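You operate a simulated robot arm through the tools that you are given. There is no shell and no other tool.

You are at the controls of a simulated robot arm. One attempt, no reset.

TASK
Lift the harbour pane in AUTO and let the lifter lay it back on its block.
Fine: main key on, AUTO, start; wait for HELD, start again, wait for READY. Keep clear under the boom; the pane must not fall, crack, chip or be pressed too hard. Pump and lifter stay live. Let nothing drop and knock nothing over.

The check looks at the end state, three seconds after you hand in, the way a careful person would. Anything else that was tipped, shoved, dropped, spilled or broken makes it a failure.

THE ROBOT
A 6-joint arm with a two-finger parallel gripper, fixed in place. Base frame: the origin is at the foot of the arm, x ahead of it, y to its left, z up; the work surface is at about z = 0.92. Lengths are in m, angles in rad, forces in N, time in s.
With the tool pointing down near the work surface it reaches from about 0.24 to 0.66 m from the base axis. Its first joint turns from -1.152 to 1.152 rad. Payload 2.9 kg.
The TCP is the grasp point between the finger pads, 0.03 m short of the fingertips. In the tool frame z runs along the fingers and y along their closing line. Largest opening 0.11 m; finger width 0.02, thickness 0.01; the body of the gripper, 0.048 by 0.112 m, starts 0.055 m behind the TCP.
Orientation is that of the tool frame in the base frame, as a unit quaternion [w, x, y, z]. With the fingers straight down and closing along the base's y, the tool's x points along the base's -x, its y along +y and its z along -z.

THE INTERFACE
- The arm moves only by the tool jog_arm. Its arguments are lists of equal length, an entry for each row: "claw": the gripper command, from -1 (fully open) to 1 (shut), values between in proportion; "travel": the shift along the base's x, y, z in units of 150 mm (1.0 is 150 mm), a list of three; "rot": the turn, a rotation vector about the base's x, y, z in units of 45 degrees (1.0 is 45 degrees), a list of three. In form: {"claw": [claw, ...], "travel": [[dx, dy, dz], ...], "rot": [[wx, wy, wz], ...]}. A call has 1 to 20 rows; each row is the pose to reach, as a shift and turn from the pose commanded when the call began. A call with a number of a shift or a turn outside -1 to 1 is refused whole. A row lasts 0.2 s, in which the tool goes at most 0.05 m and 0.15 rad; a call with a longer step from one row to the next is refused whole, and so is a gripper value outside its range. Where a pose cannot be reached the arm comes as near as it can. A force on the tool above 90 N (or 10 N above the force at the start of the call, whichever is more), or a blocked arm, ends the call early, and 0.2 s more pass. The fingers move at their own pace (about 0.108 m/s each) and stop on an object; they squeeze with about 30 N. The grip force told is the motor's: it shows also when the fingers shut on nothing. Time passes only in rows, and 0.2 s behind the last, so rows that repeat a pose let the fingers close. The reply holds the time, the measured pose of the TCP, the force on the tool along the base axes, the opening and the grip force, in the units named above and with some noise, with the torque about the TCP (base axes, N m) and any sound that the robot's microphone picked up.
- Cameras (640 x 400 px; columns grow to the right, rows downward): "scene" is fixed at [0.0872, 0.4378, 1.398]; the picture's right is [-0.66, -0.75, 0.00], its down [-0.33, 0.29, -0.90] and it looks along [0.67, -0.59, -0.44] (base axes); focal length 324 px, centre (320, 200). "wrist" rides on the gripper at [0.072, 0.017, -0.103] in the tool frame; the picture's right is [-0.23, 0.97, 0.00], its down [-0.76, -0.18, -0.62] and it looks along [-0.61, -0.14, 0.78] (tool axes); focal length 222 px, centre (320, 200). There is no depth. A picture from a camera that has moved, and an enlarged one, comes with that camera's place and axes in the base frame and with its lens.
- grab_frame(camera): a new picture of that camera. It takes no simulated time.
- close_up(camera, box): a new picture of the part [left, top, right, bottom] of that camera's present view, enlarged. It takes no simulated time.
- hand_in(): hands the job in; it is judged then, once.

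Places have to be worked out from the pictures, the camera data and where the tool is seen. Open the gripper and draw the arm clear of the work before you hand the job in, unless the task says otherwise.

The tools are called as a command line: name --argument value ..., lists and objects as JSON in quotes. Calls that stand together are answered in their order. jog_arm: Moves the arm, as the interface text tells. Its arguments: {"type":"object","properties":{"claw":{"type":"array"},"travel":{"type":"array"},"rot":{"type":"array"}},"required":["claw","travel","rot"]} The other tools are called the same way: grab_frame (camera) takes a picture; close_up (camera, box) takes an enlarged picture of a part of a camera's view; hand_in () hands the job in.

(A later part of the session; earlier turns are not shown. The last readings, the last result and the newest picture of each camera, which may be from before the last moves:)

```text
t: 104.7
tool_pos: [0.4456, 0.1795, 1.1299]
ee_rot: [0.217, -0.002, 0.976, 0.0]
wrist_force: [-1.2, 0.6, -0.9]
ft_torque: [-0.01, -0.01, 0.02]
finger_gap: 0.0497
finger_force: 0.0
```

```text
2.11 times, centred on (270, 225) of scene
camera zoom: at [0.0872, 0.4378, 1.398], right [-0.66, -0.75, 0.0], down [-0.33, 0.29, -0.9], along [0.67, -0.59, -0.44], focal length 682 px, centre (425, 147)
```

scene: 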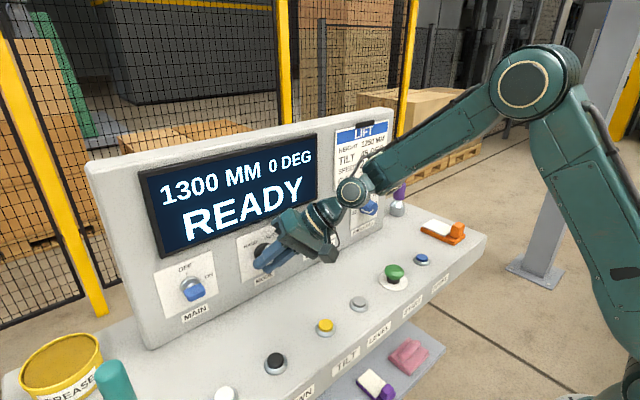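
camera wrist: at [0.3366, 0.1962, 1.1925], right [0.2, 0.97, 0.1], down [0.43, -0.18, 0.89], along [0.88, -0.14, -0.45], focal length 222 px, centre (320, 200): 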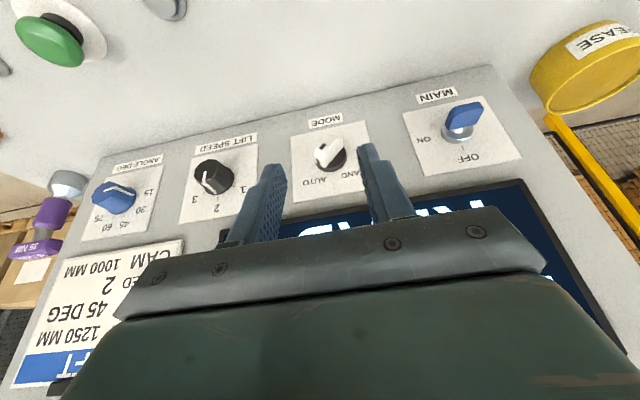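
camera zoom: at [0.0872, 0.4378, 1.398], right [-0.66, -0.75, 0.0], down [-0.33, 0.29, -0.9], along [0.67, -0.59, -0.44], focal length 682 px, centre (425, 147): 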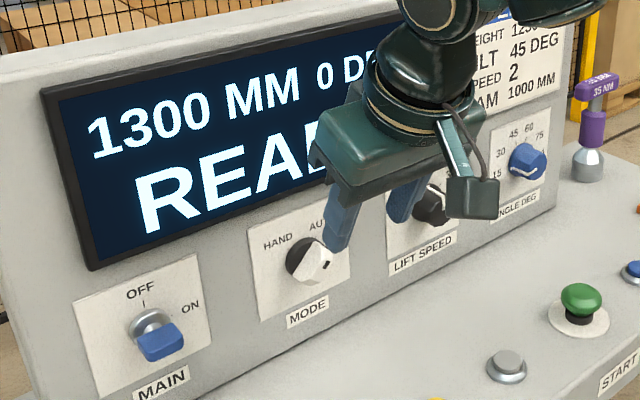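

MODE has turned; I check its pointer against the AUTO mark.

close_up --camera "wrist" --box '[285, 110, 385, 210]'

close_up --camera "wrist" --box '[70, 140, 180, 250]'

```text
4.00 times, centred on (335, 160) of wrist
camera zoom: at [0.3366, 0.1962, 1.1925], right [0.2, 0.97, 0.1], down [0.43, -0.18, 0.89], along [0.88, -0.14, -0.45], focal length 888 px, centre (260, 360)
```

zoom: 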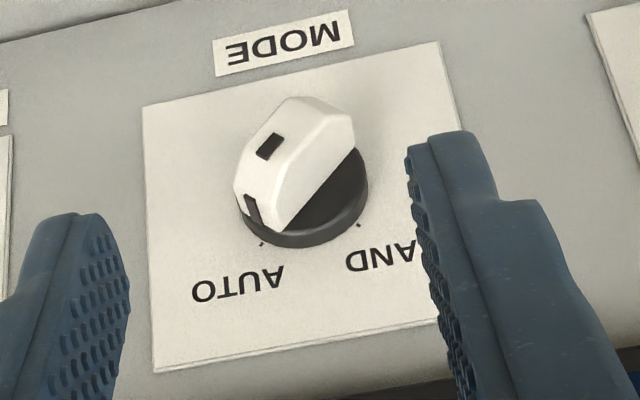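

```text
3.64 times, centred on (125, 195) of wrist
camera zoom: at [0.3366, 0.1962, 1.1925], right [0.2, 0.97, 0.1], down [0.43, -0.18, 0.89], along [0.88, -0.14, -0.45], focal length 808 px, centre (1029, 218)
```

zoom: 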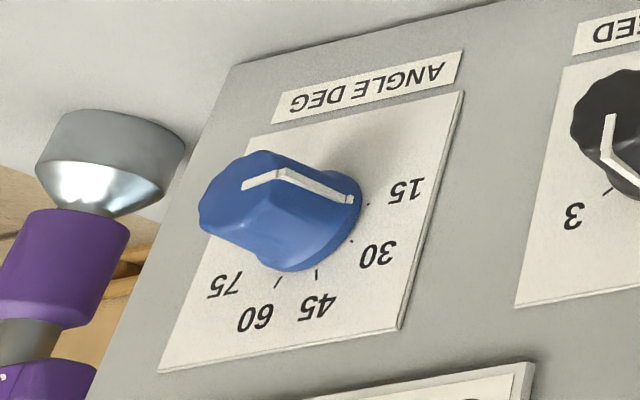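

MODE points at AUTO. The ANGLE marks lie about 40 degrees apart, with the knob's axis at y = -0.117, z = 1.027, so going from 15 to 45 is an 80 degree clockwise turn. I move right at a safe height and roll the tool to -40 degrees.

jog_arm --claw '[0.1, 0.1, 0.1, 0.1, 0.1]' --travel '[[0, -0.2, 0], [0, -0.4, 0], [0, -0.6, 0], [0, -0.8, 0], [0, -1.0, 0]]' --rot '[[0, 0.02, 0], [0, 0.04, 0], [0, 0.06, 0], [0, 0.08, 0], [0, 0.11, 0]]'

jog_arm --claw '[0.1, 0.1, 0.1, 0.1, 0.1, 0.1, 0.1]' --travel '[[0, -0.15, 0], [0, -0.3, 0], [0, -0.45, 0], [0, -0.6, 0], [0, -0.75, 0], [0, -0.9, 0], [0, -0.977, 0]]' --rot '[[-0.13, 0, 0], [-0.26, 0, 0], [-0.39, 0, 0], [-0.52, 0, 0], [-0.65, 0, 0], [-0.78, 0, 0], [-0.889, 0, 0]]'

grab_frame --camera "wrist"

grab_frame --camera "scene"

```text
t: 105.9
tool_pos: [0.4447, 0.0274, 1.1285]
ee_rot: [0.174, -0.002, 0.985, 0.001]
wrist_force: [0.3, -1.0, 0.6]
ft_torque: [0.0, -0.02, -0.02]
finger_gap: 0.0493
finger_force: 0.1
```

```text
t: 107.5
tool_pos: [0.443, -0.1198, 1.1295]
ee_rot: [0.163, -0.061, 0.925, -0.337]
wrist_force: [-0.5, 0.4, 0.3]
ft_torque: [0.01, 0.0, 0.02]
finger_gap: 0.0496
finger_force: 0.0
```

```text
taken
camera wrist: at [0.34, -0.06, 1.174], right [0.21, 0.8, -0.57], down [0.5, 0.41, 0.76], along [0.84, -0.45, -0.31], focal length 222 px, centre (320, 200)
```

wrist: 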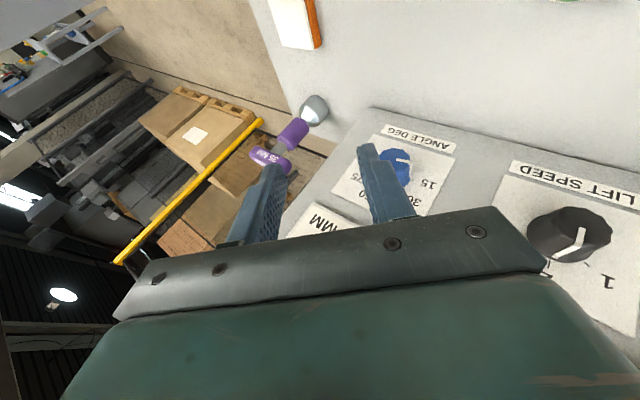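

```text
taken
```

scene: 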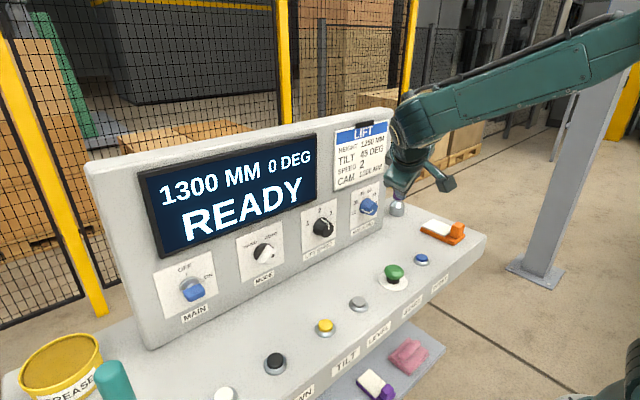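

All steps were reached. I descend to the knob's height at x = 0.47, still in front of it.

jog_arm --claw '[0.0, 0.0, 0.0, 0.0]' --travel '[[0.06, 0.01, -0.2], [0.12, 0.019, -0.4], [0.18, 0.019, -0.6], [0.18, 0.019, -0.685]]' --rot '[[0, 0, 0], [0, 0, 0], [0, 0, 0], [0, 0, 0]]'

grab_frame --camera "wrist"

grab_frame --camera "scene"

```text
t: 108.5
tool_pos: [0.4726, -0.1142, 1.0256]
ee_rot: [0.164, -0.06, 0.926, -0.336]
wrist_force: [0.8, -1.2, 1.1]
ft_torque: [0.0, 0.01, -0.03]
finger_gap: 0.0548
finger_force: 0.1
```

```text
taken
camera wrist: at [0.3697, -0.0544, 1.0687], right [0.21, 0.8, -0.57], down [0.5, 0.41, 0.76], along [0.84, -0.45, -0.31], focal length 222 px, centre (320, 200)
```

wrist: 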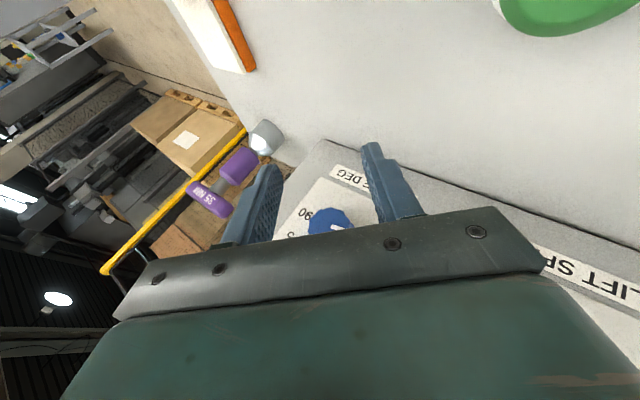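

```text
taken
```

scene: 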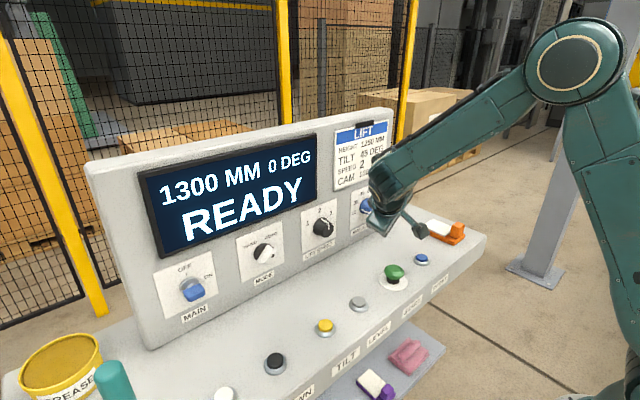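

The knob appears between the fingers where expected. I enlarge to check centring before moving in.

close_up --camera "wrist" --box '[240, 140, 420, 260]'

```text
3.33 times, centred on (330, 200) of wrist
camera zoom: at [0.3697, -0.0544, 1.0687], right [0.21, 0.8, -0.57], down [0.5, 0.41, 0.76], along [0.84, -0.45, -0.31], focal length 740 px, centre (287, 200)
```

zoom: 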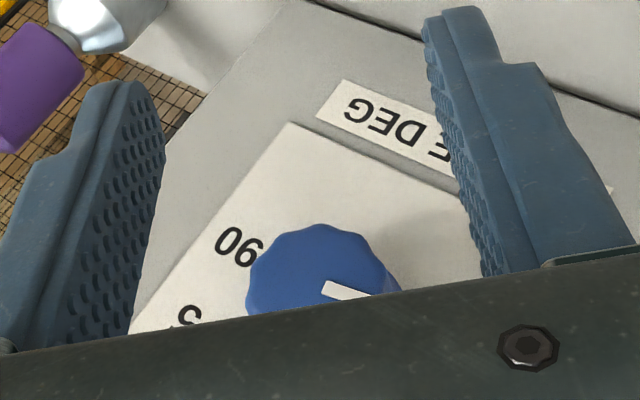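

The knob's centre comes out at y = -0.1175, z = 1.026, diameter about 33 mm. I correct 3 mm sideways and advance to x = 0.531.

jog_arm --claw '[0.0, 0.0, 0.0, 0.0, 0.0]' --travel '[[0.1, -0.022, 0.004], [0.2, -0.022, 0.004], [0.29, -0.022, 0.004], [0.35, -0.022, 0.004], [0.389, -0.022, 0.004]]' --rot '[[0, 0, 0], [0, 0, 0], [0, 0, 0], [0, 0, 0], [0, 0, 0]]'

close_up --camera "wrist" --box '[220, 100, 420, 240]'

```text
t: 109.7
tool_pos: [0.5292, -0.1177, 1.0265]
ee_rot: [0.164, -0.061, 0.925, -0.337]
wrist_force: [0.1, -0.4, 0.2]
ft_torque: [-0.02, -0.01, -0.01]
finger_gap: 0.055
finger_force: 0.0
```

```text
2.86 times, centred on (320, 170) of wrist
camera zoom: at [0.427, -0.0583, 1.0708], right [0.21, 0.8, -0.57], down [0.5, 0.41, 0.76], along [0.84, -0.45, -0.31], focal length 635 px, centre (320, 286)
```

zoom: 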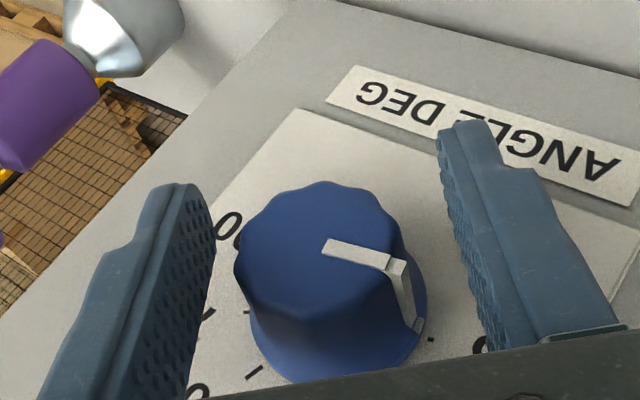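

The knob is centred between the pads. I close on it.

jog_arm --claw '[1, 1, 1, 1]' --travel '[[0, 0, 0], [0, 0, 0], [0, 0, 0], [0, 0, 0]]' --rot '[[0, 0, 0], [0, 0, 0], [0, 0, 0], [0, 0, 0]]'

close_up --camera "wrist" --box '[220, 100, 420, 240]'

```text
t: 110.7
tool_pos: [0.5286, -0.1187, 1.0263]
ee_rot: [0.163, -0.059, 0.925, -0.337]
wrist_force: [4.7, -10.7, 6.6]
ft_torque: [0.05, 0.43, -0.39]
finger_gap: 0.0346
finger_force: 45.0
```

```text
2.86 times, centred on (320, 170) of wrist
camera zoom: at [0.427, -0.059, 1.0712], right [0.21, 0.8, -0.57], down [0.5, 0.41, 0.76], along [0.84, -0.45, -0.31], focal length 635 px, centre (320, 286)
```

zoom: 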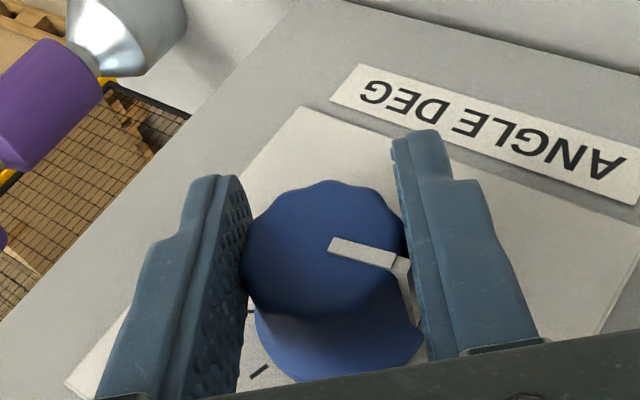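

The knob is gripped at 34.6 mm. I turn it clockwise 40 degrees first.

jog_arm --claw '[1, 1, 1, 1, 1, 1, 1, 1]' --travel '[[0, -0.009, 0.007], [0, -0.009, 0.007], [0, -0.009, 0.007], [0, -0.009, 0.007], [0, -0.009, 0.007], [0, -0.009, 0.007], [0, -0.009, 0.007], [0, -0.009, 0.007]]' --rot '[[0.12, 0, 0], [0.24, 0, 0], [0.36, 0, 0], [0.48, 0, 0], [0.6, 0, 0], [0.72, 0, 0], [0.82, 0, 0], [0.889, 0, 0]]'

close_up --camera "wrist" --box '[220, 100, 420, 240]'

grab_frame --camera "scene"

```text
t: 112.5
tool_pos: [0.5297, -0.1205, 1.0274]
ee_rot: [0.174, 0.0, 0.985, 0.001]
wrist_force: [-8.8, -4.7, 0.8]
ft_torque: [-0.01, 0.7, 0.05]
finger_gap: 0.0348
finger_force: 44.8
```

```text
2.86 times, centred on (320, 170) of wrist
camera zoom: at [0.427, -0.1034, 1.1001], right [0.21, 0.97, 0.08], down [0.5, -0.18, 0.85], along [0.84, -0.14, -0.53], focal length 635 px, centre (320, 286)
```

zoom: 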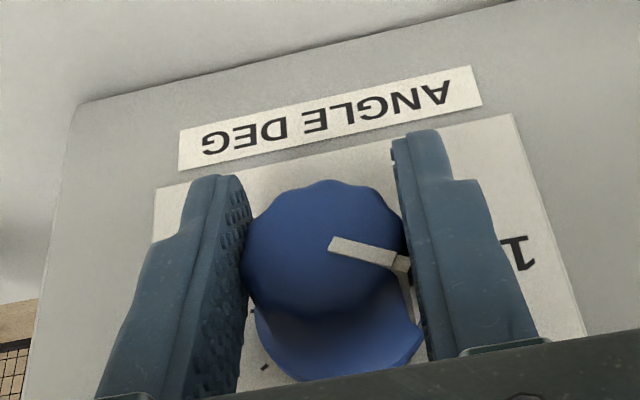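

```text
taken
```

scene: 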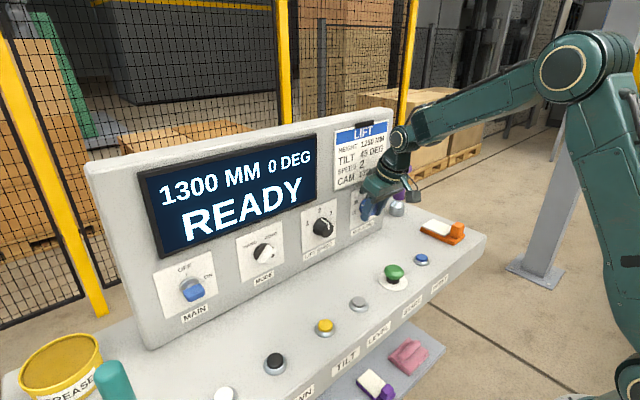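

The knob turned with the gripper, with low forces. I turn the second 40 degrees.

jog_arm --claw '[1, 1, 1, 1, 1, 1, 1, 1]' --travel '[[0, 0, 0], [0, 0, 0], [0, 0, 0], [0, 0, 0], [0, 0, 0], [0, 0, 0], [0, 0, 0], [0, 0, 0]]' --rot '[[0.12, 0, 0], [0.24, 0, 0], [0.36, 0, 0], [0.48, 0, 0], [0.6, 0, 0], [0.72, 0, 0], [0.82, 0, 0], [0.889, 0, 0]]'

close_up --camera "wrist" --box '[220, 100, 420, 240]'

grab_frame --camera "scene"

```text
t: 114.3
tool_pos: [0.5297, -0.1231, 1.0267]
ee_rot: [0.163, 0.063, 0.925, 0.337]
wrist_force: [-8.4, -23.0, -10.1]
ft_torque: [-0.02, 0.2, -0.04]
finger_gap: 0.0348
finger_force: 44.8
```

```text
2.86 times, centred on (320, 170) of wrist
camera zoom: at [0.4269, -0.1549, 1.0937], right [0.22, 0.69, 0.69], down [0.5, -0.68, 0.53], along [0.84, 0.23, -0.5], focal length 635 px, centre (320, 286)
```

zoom: 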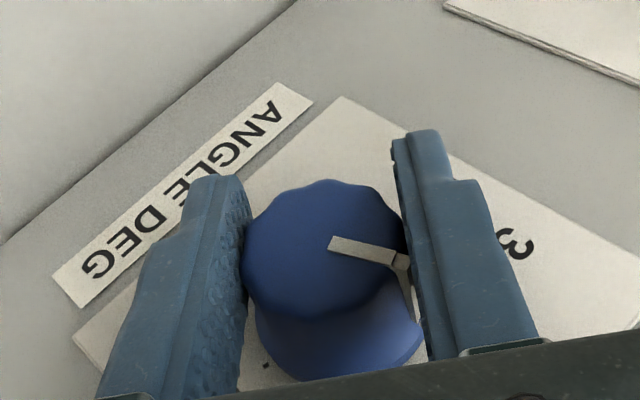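

```text
taken
```

scene: 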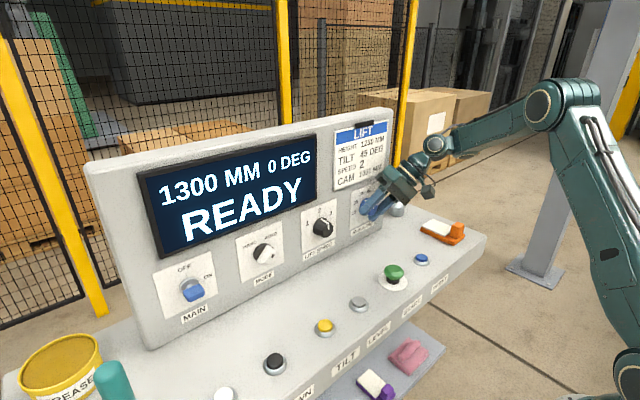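

The knob has turned 80 degrees in all. I release to a 55 mm opening, back off along x and inspect it.

jog_arm --claw '[0.0, 0.0, 0.0, 0.0, 0.0, 0.0]' --travel '[[0, 0, 0], [0, 0, 0], [-0.1, 0, 0], [-0.25, 0, 0], [-0.4, 0, 0], [-0.5, 0, 0]]' --rot '[[0, 0, 0], [0, 0, 0], [0, 0, 0], [0, 0, 0], [0, 0, 0], [0, 0, 0]]'

jog_arm --claw '[0.0, 0.0, 0.0, 0.0, 0.0, 0.0, 0.0]' --travel '[[0, 0.02, 0.2], [0, 0.04, 0.4], [0, 0.06, 0.55], [0, 0.08, 0.7], [0, 0.1, 0.7], [0, 0.12, 0.7], [0, 0.15, 0.7]]' --rot '[[-0.12, 0, 0], [-0.25, 0, 0], [-0.38, 0, 0], [-0.51, 0, 0], [-0.64, 0, 0], [-0.77, 0, 0], [-0.889, 0, 0]]'

grab_frame --camera "wrist"

close_up --camera "scene" --box '[300, 110, 440, 260]'

```text
t: 115.7
tool_pos: [0.4555, -0.119, 1.0274]
ee_rot: [0.165, 0.059, 0.925, 0.338]
wrist_force: [0.1, -0.1, 0.1]
ft_torque: [-0.01, 0.02, -0.01]
finger_gap: 0.0553
finger_force: 0.1
```

```text
t: 117.3
tool_pos: [0.4537, -0.0968, 1.1344]
ee_rot: [0.174, 0.0, 0.985, 0.0]
wrist_force: [0.4, -0.6, -0.2]
ft_torque: [-0.03, -0.01, 0.01]
finger_gap: 0.0548
finger_force: 0.1
```

```text
taken
camera wrist: at [0.3518, -0.0801, 1.2067], right [0.21, 0.97, 0.08], down [0.5, -0.18, 0.85], along [0.84, -0.14, -0.53], focal length 222 px, centre (320, 200)
```

wrist: 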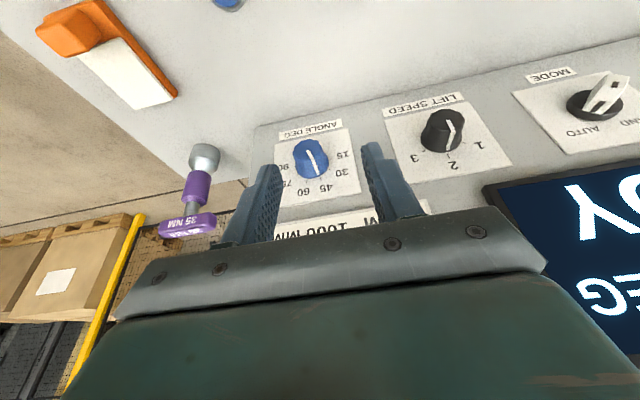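

```text
2.67 times, centred on (370, 185) of scene
camera zoom: at [0.0872, 0.4378, 1.398], right [-0.66, -0.75, 0.0], down [-0.33, 0.29, -0.9], along [0.67, -0.59, -0.44], focal length 864 px, centre (187, 240)
```

zoom: 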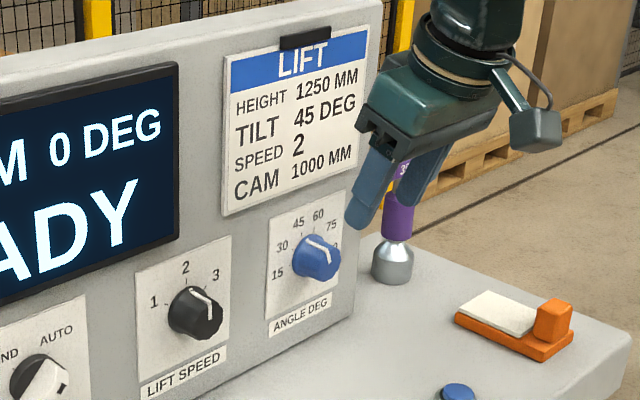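

The knob now points up-left; I enlarge it to check that it sits exactly at 45.

close_up --camera "wrist" --box '[265, 115, 375, 225]'

close_up --camera "wrist" --box '[385, 80, 640, 200]'

```text
3.64 times, centred on (320, 170) of wrist
camera zoom: at [0.3518, -0.0801, 1.2067], right [0.21, 0.97, 0.08], down [0.5, -0.18, 0.85], along [0.84, -0.14, -0.53], focal length 808 px, centre (320, 309)
```

zoom: 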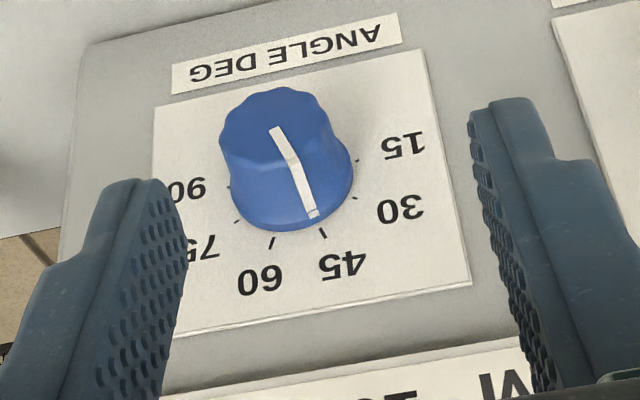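

```text
2.51 times, centred on (512, 140) of wrist
camera zoom: at [0.3518, -0.0801, 1.2067], right [0.21, 0.97, 0.08], down [0.5, -0.18, 0.85], along [0.84, -0.14, -0.53], focal length 558 px, centre (-163, 351)
```

zoom: 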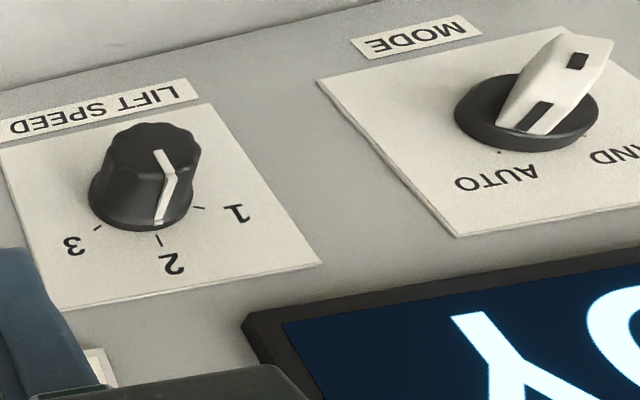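

ANGLE sits exactly at 45, LIFT SPEED at 2, MODE at AUTO, MAIN on and the display reads READY. I now move above the green START button at about (0.403, -0.049) with the fingers closed and pointing straight down.

jog_arm --claw '[1, 1, 1, 1, 1, 1]' --travel '[[-0.06, 0.05, 0], [-0.12, 0.1, 0], [-0.18, 0.16, -0.1], [-0.24, 0.22, -0.2], [-0.3, 0.28, -0.33], [-0.338, 0.319, -0.45]]' --rot '[[0, 0.07, 0], [0, 0.15, 0], [0, 0.22, 0], [0, 0.3, 0], [0, 0.37, 0], [0, 0.444, 0]]'

grab_frame --camera "wrist"

grab_frame --camera "scene"

```text
t: 118.7
tool_pos: [0.4041, -0.0487, 1.0669]
ee_rot: [0.001, -0.001, 1.0, 0.001]
wrist_force: [-0.3, 0.4, 0.3]
ft_torque: [0.01, 0.03, 0.01]
finger_gap: 0.0
finger_force: 30.5
```

```text
taken
camera wrist: at [0.3321, -0.0318, 1.1701], right [0.23, 0.97, 0.0], down [0.76, -0.18, 0.62], along [0.61, -0.14, -0.78], focal length 222 px, centre (320, 200)
```

wrist: 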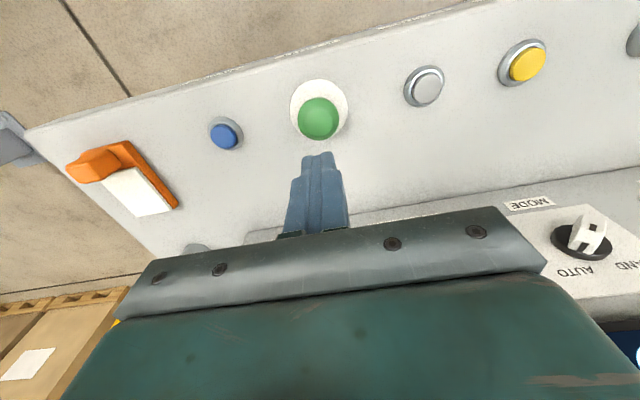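

```text
taken
```

scene: 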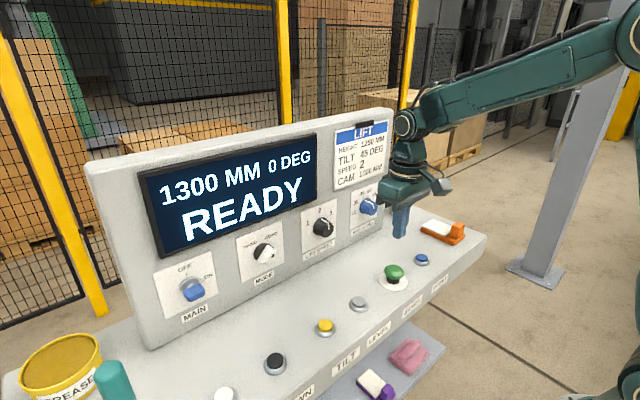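

START's centre comes out at (0.402, -0.0487) with its top near z = 0.96, so the fingertips touch when the TCP is near 0.99. I descend to just above it.

jog_arm --claw '[1, 1, 1, 1]' --travel '[[-0.01, 0, -0.15], [-0.013, 0, -0.3], [-0.013, 0, -0.4], [-0.013, 0, -0.45]]' --rot '[[0, 0, 0], [0, 0, 0], [0, 0, 0], [0, 0, 0]]'

grab_frame --camera "wrist"

close_up --camera "scene" --box '[340, 200, 460, 310]'

```text
t: 119.7
tool_pos: [0.4023, -0.0491, 0.9981]
ee_rot: [0.001, -0.001, 1.0, 0.001]
wrist_force: [-0.1, 0.5, 0.2]
ft_torque: [0.01, -0.01, -0.03]
finger_gap: 0.0
finger_force: 29.9
```

```text
taken
camera wrist: at [0.3306, -0.0327, 1.102], right [0.23, 0.97, 0.0], down [0.76, -0.18, 0.62], along [0.61, -0.14, -0.78], focal length 222 px, centre (320, 200)
```

wrist: 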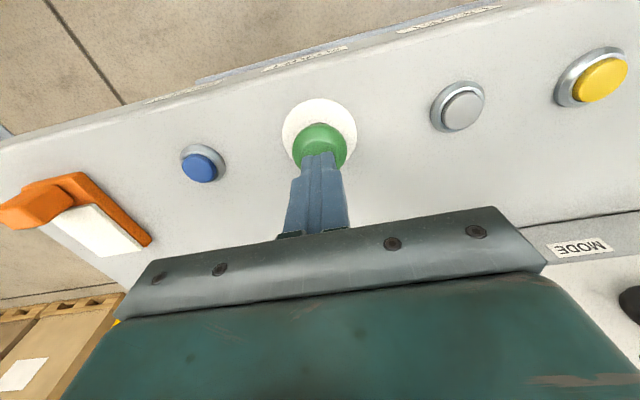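

```text
3.64 times, centred on (400, 255) of scene
camera zoom: at [0.0872, 0.4378, 1.398], right [-0.66, -0.75, 0.0], down [-0.33, 0.29, -0.9], along [0.67, -0.59, -0.44], focal length 1178 px, centre (29, 0)
```

zoom: 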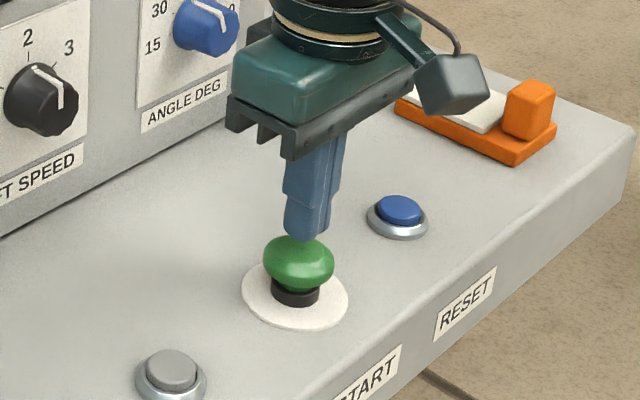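

The fingertips are a few millimetres above the centre of the green button. I press down in small steps and read the force.

jog_arm --claw '[1, 1, 1]' --travel '[[0, 0, -0.03], [0, 0, -0.055], [0, 0, -0.07]]' --rot '[[0, 0, 0], [0, 0, 0], [0, 0, 0]]'

grab_frame --camera "scene"

```text
t: 120.5
tool_pos: [0.4035, -0.048, 0.9885]
ee_rot: [0.001, -0.001, 1.0, 0.0]
wrist_force: [-0.5, -0.2, -0.2]
ft_torque: [-0.01, 0.0, 0.02]
finger_gap: 0.0001
finger_force: 29.4
```

```text
taken
```

scene: 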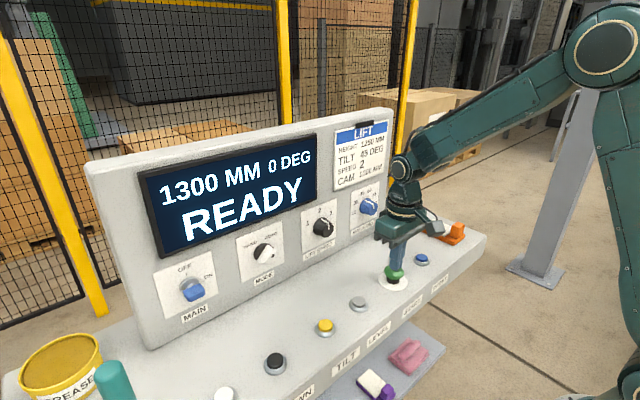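

No contact yet at TCP z = 0.9885. I continue down in small steps.

jog_arm --claw '[1, 1, 1]' --travel '[[0, 0, -0.025], [0, 0, -0.045], [0, 0, -0.055]]' --rot '[[0, 0, 0], [0, 0, 0], [0, 0, 0]]'

grab_frame --camera "scene"

```text
t: 121.3
tool_pos: [0.403, -0.0485, 0.9805]
ee_rot: [0.002, -0.001, 1.0, 0.001]
wrist_force: [-1.6, -1.8, 11.1]
ft_torque: [-0.06, 0.08, 0.04]
finger_gap: 0.0
finger_force: 29.9
heard: click
```

```text
taken
```

scene: 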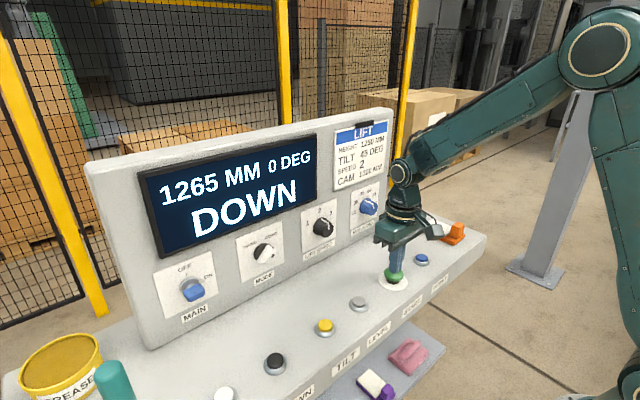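

A click was heard and the display shows "1265 MM DOWN": the AUTO cycle started. I lift off the button straight away and stay just above it.

jog_arm --claw '[1, 1, 1]' --travel '[[0, 0, 0.1], [0, 0, 0.2], [0, 0, 0.3]]' --rot '[[0, 0, 0], [0, 0, 0], [0, 0, 0]]'

grab_frame --camera "scene"

```text
t: 122.1
tool_pos: [0.4032, -0.0504, 1.0254]
ee_rot: [0.001, -0.001, 1.0, 0.0]
wrist_force: [-0.7, 0.1, 0.2]
ft_torque: [0.0, -0.03, 0.01]
finger_gap: 0.0001
finger_force: 30.5
```

```text
taken
```

scene: 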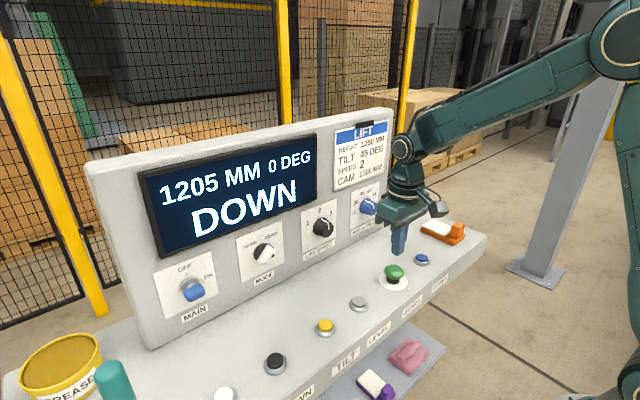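

The head is lowering at about 75 mm/s (1205 MM now). I hold still and watch the display in short intervals.

jog_arm --claw '[1, 1, 1, 1, 1]' --travel '[[0, 0, 0], [0, 0, 0], [0, 0, 0], [0, 0, 0], [0, 0, 0]]' --rot '[[0, 0, 0], [0, 0, 0], [0, 0, 0], [0, 0, 0], [0, 0, 0]]'

close_up --camera "scene" --box '[130, 130, 330, 260]'

jog_arm --claw '[1, 1, 1, 1, 1]' --travel '[[0, 0, 0], [0, 0, 0], [0, 0, 0], [0, 0, 0], [0, 0, 0]]' --rot '[[0, 0, 0], [0, 0, 0], [0, 0, 0], [0, 0, 0], [0, 0, 0]]'

close_up --camera "scene" --box '[130, 130, 330, 260]'

```text
t: 123.3
tool_pos: [0.4032, -0.0496, 1.0252]
ee_rot: [0.001, 0.0, 1.0, 0.001]
wrist_force: [-0.1, -0.6, -0.5]
ft_torque: [-0.01, -0.01, -0.01]
finger_gap: 0.0
finger_force: 30.4
```

```text
3.08 times, centred on (230, 195) of scene
camera zoom: at [0.0872, 0.4378, 1.398], right [-0.66, -0.75, 0.0], down [-0.33, 0.29, -0.9], along [0.67, -0.59, -0.44], focal length 997 px, centre (597, 215)
```

zoom: 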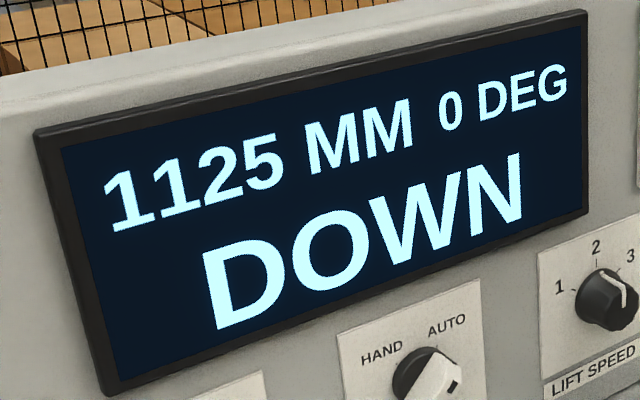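

```text
t: 124.5
tool_pos: [0.4036, -0.0486, 1.0249]
ee_rot: [0.001, -0.001, 1.0, 0.001]
wrist_force: [0.0, -0.6, -0.6]
ft_torque: [-0.01, 0.0, 0.0]
finger_gap: 0.0003
finger_force: 30.0
```

```text
3.08 times, centred on (230, 195) of scene
camera zoom: at [0.0872, 0.4378, 1.398], right [-0.66, -0.75, 0.0], down [-0.33, 0.29, -0.9], along [0.67, -0.59, -0.44], focal length 997 px, centre (597, 215)
```

zoom: 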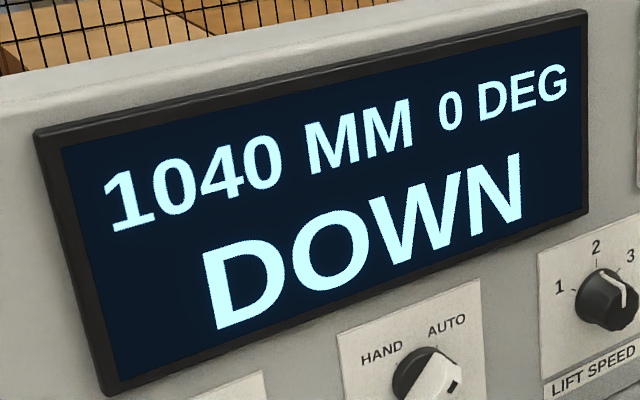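

The head is at 1040 MM and still lowering smoothly. I keep watching in short intervals.

jog_arm --claw '[1, 1, 1]' --travel '[[0, 0, 0], [0, 0, 0], [0, 0, 0]]' --rot '[[0, 0, 0], [0, 0, 0], [0, 0, 0]]'

close_up --camera "scene" --box '[130, 130, 330, 260]'

jog_arm --claw '[1, 1, 1]' --travel '[[0, 0, 0], [0, 0, 0], [0, 0, 0]]' --rot '[[0, 0, 0], [0, 0, 0], [0, 0, 0]]'

close_up --camera "scene" --box '[130, 130, 330, 260]'

```text
t: 125.3
tool_pos: [0.4031, -0.0499, 1.0252]
ee_rot: [0.001, -0.001, 1.0, 0.001]
wrist_force: [-0.1, -0.4, -0.3]
ft_torque: [0.0, 0.04, 0.01]
finger_gap: 0.0004
finger_force: 30.5
```

```text
3.08 times, centred on (230, 195) of scene
camera zoom: at [0.0872, 0.4378, 1.398], right [-0.66, -0.75, 0.0], down [-0.33, 0.29, -0.9], along [0.67, -0.59, -0.44], focal length 997 px, centre (597, 215)
```

zoom: 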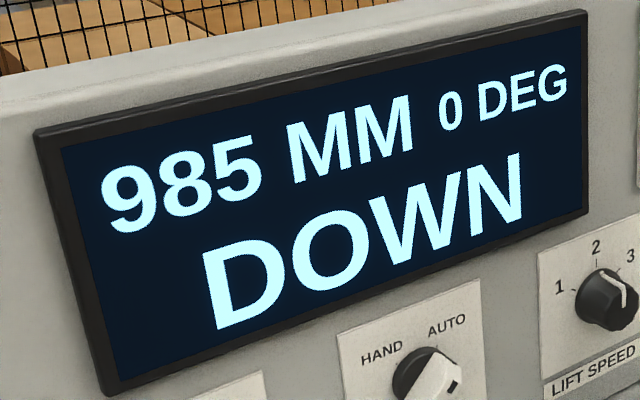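

```text
t: 126.1
tool_pos: [0.4038, -0.0497, 1.0257]
ee_rot: [0.001, 0.0, 1.0, 0.001]
wrist_force: [0.5, -0.3, 0.5]
ft_torque: [0.01, 0.02, 0.0]
finger_gap: 0.0002
finger_force: 30.2
```

```text
3.08 times, centred on (230, 195) of scene
camera zoom: at [0.0872, 0.4378, 1.398], right [-0.66, -0.75, 0.0], down [-0.33, 0.29, -0.9], along [0.67, -0.59, -0.44], focal length 997 px, centre (597, 215)
```

zoom: 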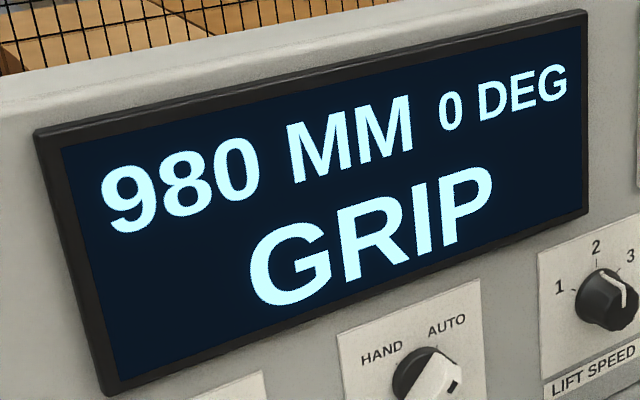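

The head stopped at 980 MM and is gripping. I keep holding and watching.

jog_arm --claw '[1, 1, 1, 1, 1, 1, 1, 1]' --travel '[[0, 0, 0], [0, 0, 0], [0, 0, 0], [0, 0, 0], [0, 0, 0], [0, 0, 0], [0, 0, 0], [0, 0, 0]]' --rot '[[0, 0, 0], [0, 0, 0], [0, 0, 0], [0, 0, 0], [0, 0, 0], [0, 0, 0], [0, 0, 0], [0, 0, 0]]'

close_up --camera "scene" --box '[130, 130, 330, 260]'

jog_arm --claw '[1, 1, 1, 1, 1, 1, 1, 1, 1, 1]' --travel '[[0, 0, 0], [0, 0, 0], [0, 0, 0], [0, 0, 0], [0, 0, 0], [0, 0, 0], [0, 0, 0], [0, 0, 0], [0, 0, 0], [0, 0, 0]]' --rot '[[0, 0, 0], [0, 0, 0], [0, 0, 0], [0, 0, 0], [0, 0, 0], [0, 0, 0], [0, 0, 0], [0, 0, 0], [0, 0, 0], [0, 0, 0]]'

close_up --camera "scene" --box '[130, 130, 330, 260]'

```text
t: 127.9
tool_pos: [0.4038, -0.0496, 1.0247]
ee_rot: [0.001, -0.001, 1.0, 0.002]
wrist_force: [0.1, 0.0, -0.1]
ft_torque: [0.01, 0.0, -0.01]
finger_gap: 0.0001
finger_force: 29.9
```

```text
3.08 times, centred on (230, 195) of scene
camera zoom: at [0.0872, 0.4378, 1.398], right [-0.66, -0.75, 0.0], down [-0.33, 0.29, -0.9], along [0.67, -0.59, -0.44], focal length 997 px, centre (597, 215)
```

zoom: 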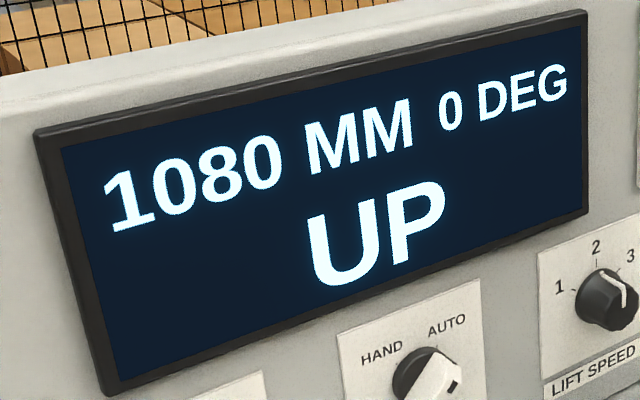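

```text
t: 130.1
tool_pos: [0.4029, -0.0499, 1.0252]
ee_rot: [0.001, -0.002, 1.0, 0.001]
wrist_force: [0.3, -1.0, -0.4]
ft_torque: [0.01, 0.0, -0.01]
finger_gap: 0.0001
finger_force: 29.3
```

```text
3.08 times, centred on (230, 195) of scene
camera zoom: at [0.0872, 0.4378, 1.398], right [-0.66, -0.75, 0.0], down [-0.33, 0.29, -0.9], along [0.67, -0.59, -0.44], focal length 997 px, centre (597, 215)
```

zoom: 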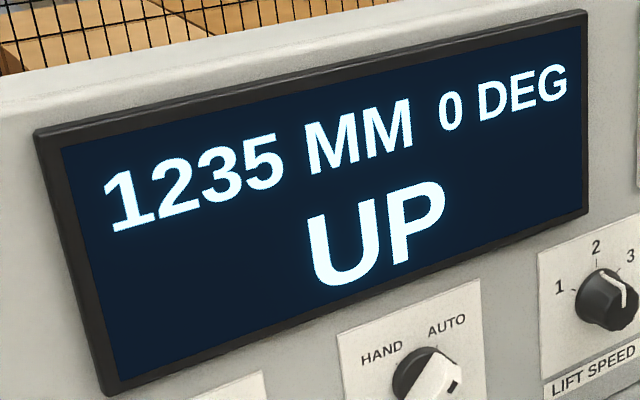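

The pane is gripped and rising, now at 1235 MM. I keep waiting for the tilt and HELD.

jog_arm --claw '[1, 1, 1, 1, 1]' --travel '[[0, 0, 0], [0, 0, 0], [0, 0, 0], [0, 0, 0], [0, 0, 0]]' --rot '[[0, 0, 0], [0, 0, 0], [0, 0, 0], [0, 0, 0], [0, 0, 0]]'

close_up --camera "scene" --box '[130, 130, 330, 260]'

jog_arm --claw '[1, 1, 1, 1, 1, 1, 1, 1, 1, 1]' --travel '[[0, 0, 0], [0, 0, 0], [0, 0, 0], [0, 0, 0], [0, 0, 0], [0, 0, 0], [0, 0, 0], [0, 0, 0], [0, 0, 0], [0, 0, 0]]' --rot '[[0, 0, 0], [0, 0, 0], [0, 0, 0], [0, 0, 0], [0, 0, 0], [0, 0, 0], [0, 0, 0], [0, 0, 0], [0, 0, 0], [0, 0, 0]]'

close_up --camera "scene" --box '[130, 130, 330, 260]'

```text
t: 131.3
tool_pos: [0.4035, -0.0503, 1.0259]
ee_rot: [0.001, -0.001, 1.0, 0.001]
wrist_force: [-0.6, -1.1, -0.7]
ft_torque: [0.02, 0.02, 0.01]
finger_gap: 0.0002
finger_force: 30.3
```

```text
3.08 times, centred on (230, 195) of scene
camera zoom: at [0.0872, 0.4378, 1.398], right [-0.66, -0.75, 0.0], down [-0.33, 0.29, -0.9], along [0.67, -0.59, -0.44], focal length 997 px, centre (597, 215)
```

zoom: 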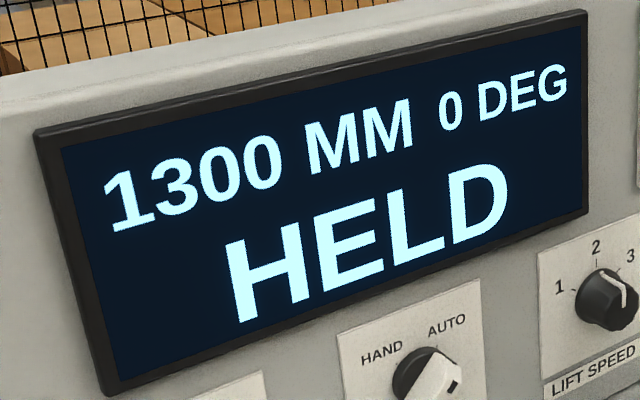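

```text
t: 133.5
tool_pos: [0.4037, -0.0498, 1.0254]
ee_rot: [0.001, 0.0, 1.0, 0.001]
wrist_force: [1.2, 0.2, 0.6]
ft_torque: [0.02, 0.0, 0.02]
finger_gap: 0.0
finger_force: 30.4
```

```text
3.08 times, centred on (230, 195) of scene
camera zoom: at [0.0872, 0.4378, 1.398], right [-0.66, -0.75, 0.0], down [-0.33, 0.29, -0.9], along [0.67, -0.59, -0.44], focal length 997 px, centre (597, 215)
```

zoom: 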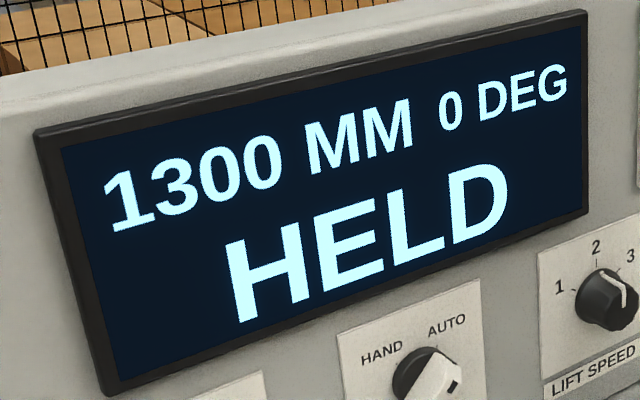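

The display shows a steady "1300 MM 0 DEG HELD". I press START again the same way, then lift off at once.

jog_arm --claw '[1, 1, 1, 1, 1]' --travel '[[0, 0, -0.12], [0, 0, -0.22], [0, 0, -0.26], [0, 0, -0.285], [0, 0, -0.3]]' --rot '[[0, 0, 0], [0, 0, 0], [0, 0, 0], [0, 0, 0], [0, 0, 0]]'

close_up --camera "scene" --box '[130, 130, 330, 260]'

```text
t: 134.7
tool_pos: [0.4027, -0.0494, 0.979]
ee_rot: [0.003, 0.0, 1.0, 0.001]
wrist_force: [-0.8, -2.8, 16.1]
ft_torque: [-0.05, 0.06, 0.13]
finger_gap: 0.0
finger_force: 29.7
heard: click
```

```text
3.08 times, centred on (230, 195) of scene
camera zoom: at [0.0869, 0.4377, 1.398], right [-0.66, -0.75, 0.0], down [-0.33, 0.29, -0.9], along [0.67, -0.59, -0.44], focal length 997 px, centre (597, 215)
```

zoom: 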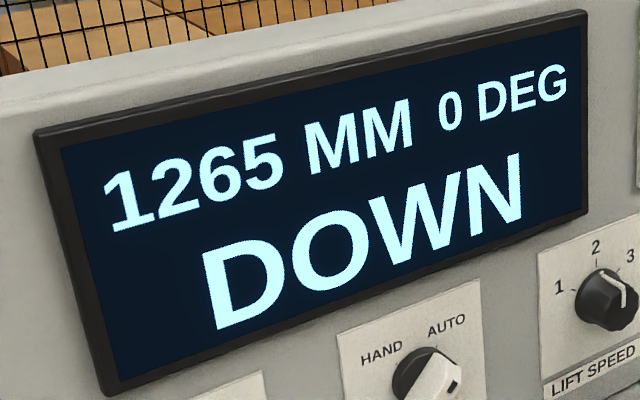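

The click was heard and the pane is going down (1265 MM). I lift off the button and watch it being laid back.

jog_arm --claw '[1, 1, 1, 1, 1]' --travel '[[0, 0, 0.12], [0, 0, 0.25], [0, 0, 0.4], [0, 0, 0.55], [0, 0, 0.7]]' --rot '[[0, 0, 0], [0, 0, 0], [0, 0, 0], [0, 0, 0], [0, 0, 0]]'

jog_arm --claw '[1, 1, 1, 1, 1, 1, 1, 1, 1]' --travel '[[0, 0, 0], [0, 0, 0], [0, 0, 0], [0, 0, 0], [0, 0, 0], [0, 0, 0], [0, 0, 0], [0, 0, 0], [0, 0, 0]]' --rot '[[0, 0, 0], [0, 0, 0], [0, 0, 0], [0, 0, 0], [0, 0, 0], [0, 0, 0], [0, 0, 0], [0, 0, 0], [0, 0, 0]]'

close_up --camera "scene" --box '[130, 130, 330, 260]'

jog_arm --claw '[1, 1, 1, 1, 1, 1, 1, 1]' --travel '[[0, 0, 0], [0, 0, 0], [0, 0, 0], [0, 0, 0], [0, 0, 0], [0, 0, 0], [0, 0, 0], [0, 0, 0]]' --rot '[[0, 0, 0], [0, 0, 0], [0, 0, 0], [0, 0, 0], [0, 0, 0], [0, 0, 0], [0, 0, 0], [0, 0, 0]]'

close_up --camera "scene" --box '[130, 130, 330, 260]'

```text
t: 135.9
tool_pos: [0.4021, -0.0452, 1.084]
ee_rot: [0.0, -0.001, 1.0, 0.001]
wrist_force: [0.2, 0.4, 1.0]
ft_torque: [0.01, 0.0, 0.0]
finger_gap: 0.0
finger_force: 29.7
```

```text
t: 137.9
tool_pos: [0.4026, -0.0465, 1.0832]
ee_rot: [0.002, -0.001, 1.0, 0.001]
wrist_force: [0.1, -0.3, 0.3]
ft_torque: [0.05, -0.03, 0.01]
finger_gap: 0.0
finger_force: 29.7
```

```text
3.08 times, centred on (230, 195) of scene
camera zoom: at [0.0872, 0.4378, 1.398], right [-0.66, -0.75, 0.0], down [-0.33, 0.29, -0.9], along [0.67, -0.59, -0.44], focal length 997 px, centre (597, 215)
```

zoom: 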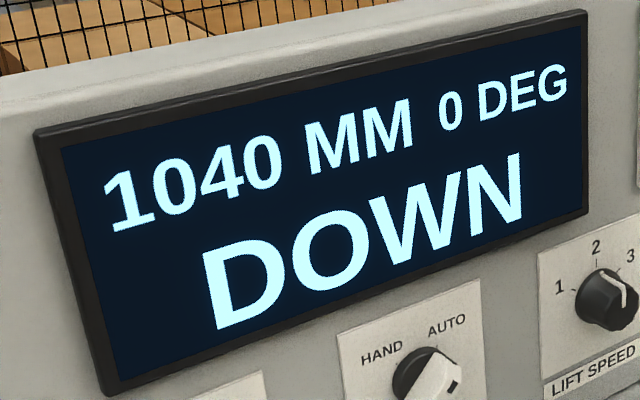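

```text
t: 139.7
tool_pos: [0.4028, -0.047, 1.0824]
ee_rot: [0.001, -0.001, 1.0, 0.002]
wrist_force: [-0.2, -0.4, 0.0]
ft_torque: [-0.02, -0.01, 0.01]
finger_gap: 0.0
finger_force: 30.2
```

```text
3.08 times, centred on (230, 195) of scene
camera zoom: at [0.0872, 0.4378, 1.398], right [-0.66, -0.75, 0.0], down [-0.33, 0.29, -0.9], along [0.67, -0.59, -0.44], focal length 997 px, centre (597, 215)
```

zoom: 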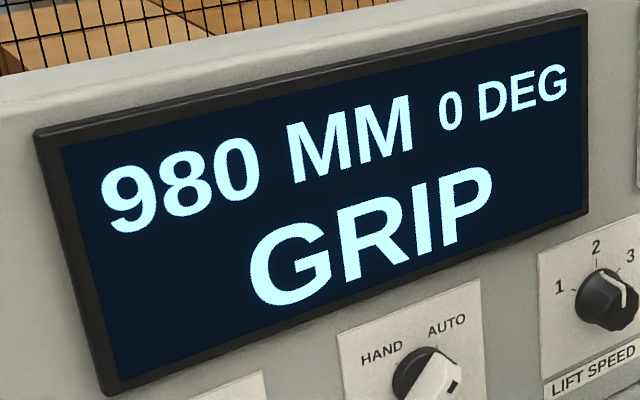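

The pane is back at 980 MM on the block and the grip phase is running. I keep watching for READY.

jog_arm --claw '[1, 1, 1, 1, 1, 1]' --travel '[[0, 0, 0], [0, 0, 0], [0, 0, 0], [0, 0, 0], [0, 0, 0], [0, 0, 0]]' --rot '[[0, 0, 0], [0, 0, 0], [0, 0, 0], [0, 0, 0], [0, 0, 0], [0, 0, 0]]'

close_up --camera "scene" --box '[130, 130, 330, 260]'

jog_arm --claw '[1, 1, 1, 1, 1, 1, 1, 1, 1, 1]' --travel '[[0, 0, 0], [0, 0, 0], [0, 0, 0], [0, 0, 0], [0, 0, 0], [0, 0, 0], [0, 0, 0], [0, 0, 0], [0, 0, 0], [0, 0, 0]]' --rot '[[0, 0, 0], [0, 0, 0], [0, 0, 0], [0, 0, 0], [0, 0, 0], [0, 0, 0], [0, 0, 0], [0, 0, 0], [0, 0, 0], [0, 0, 0]]'

close_up --camera "scene" --box '[130, 130, 330, 260]'

```text
t: 141.1
tool_pos: [0.4034, -0.0466, 1.0825]
ee_rot: [0.0, -0.001, 1.0, 0.001]
wrist_force: [0.7, -0.3, -0.6]
ft_torque: [0.01, 0.02, 0.01]
finger_gap: 0.0001
finger_force: 30.3
```

```text
3.08 times, centred on (230, 195) of scene
camera zoom: at [0.0872, 0.4378, 1.398], right [-0.66, -0.75, 0.0], down [-0.33, 0.29, -0.9], along [0.67, -0.59, -0.44], focal length 997 px, centre (597, 215)
```

zoom: 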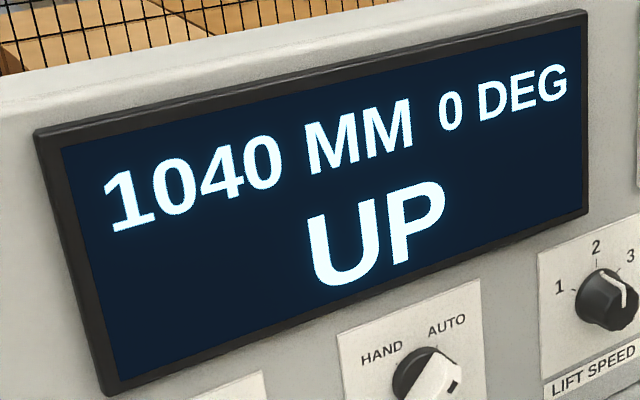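

```text
t: 143.3
tool_pos: [0.4034, -0.0455, 1.0824]
ee_rot: [0.001, -0.001, 1.0, 0.001]
wrist_force: [-0.4, 0.0, -0.2]
ft_torque: [-0.03, 0.02, 0.02]
finger_gap: 0.0
finger_force: 29.8
```

```text
3.08 times, centred on (230, 195) of scene
camera zoom: at [0.0872, 0.4378, 1.398], right [-0.66, -0.75, 0.0], down [-0.33, 0.29, -0.9], along [0.67, -0.59, -0.44], focal length 997 px, centre (597, 215)
```

zoom: 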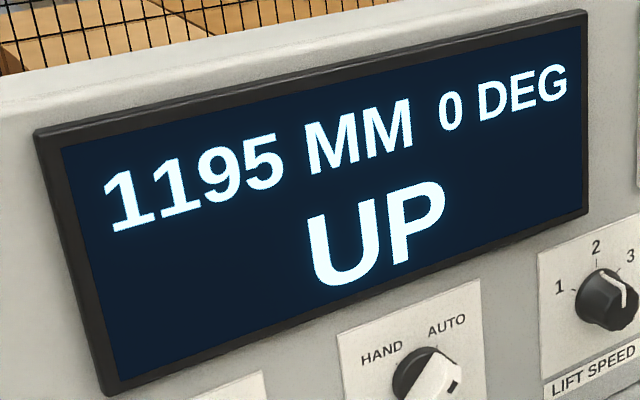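

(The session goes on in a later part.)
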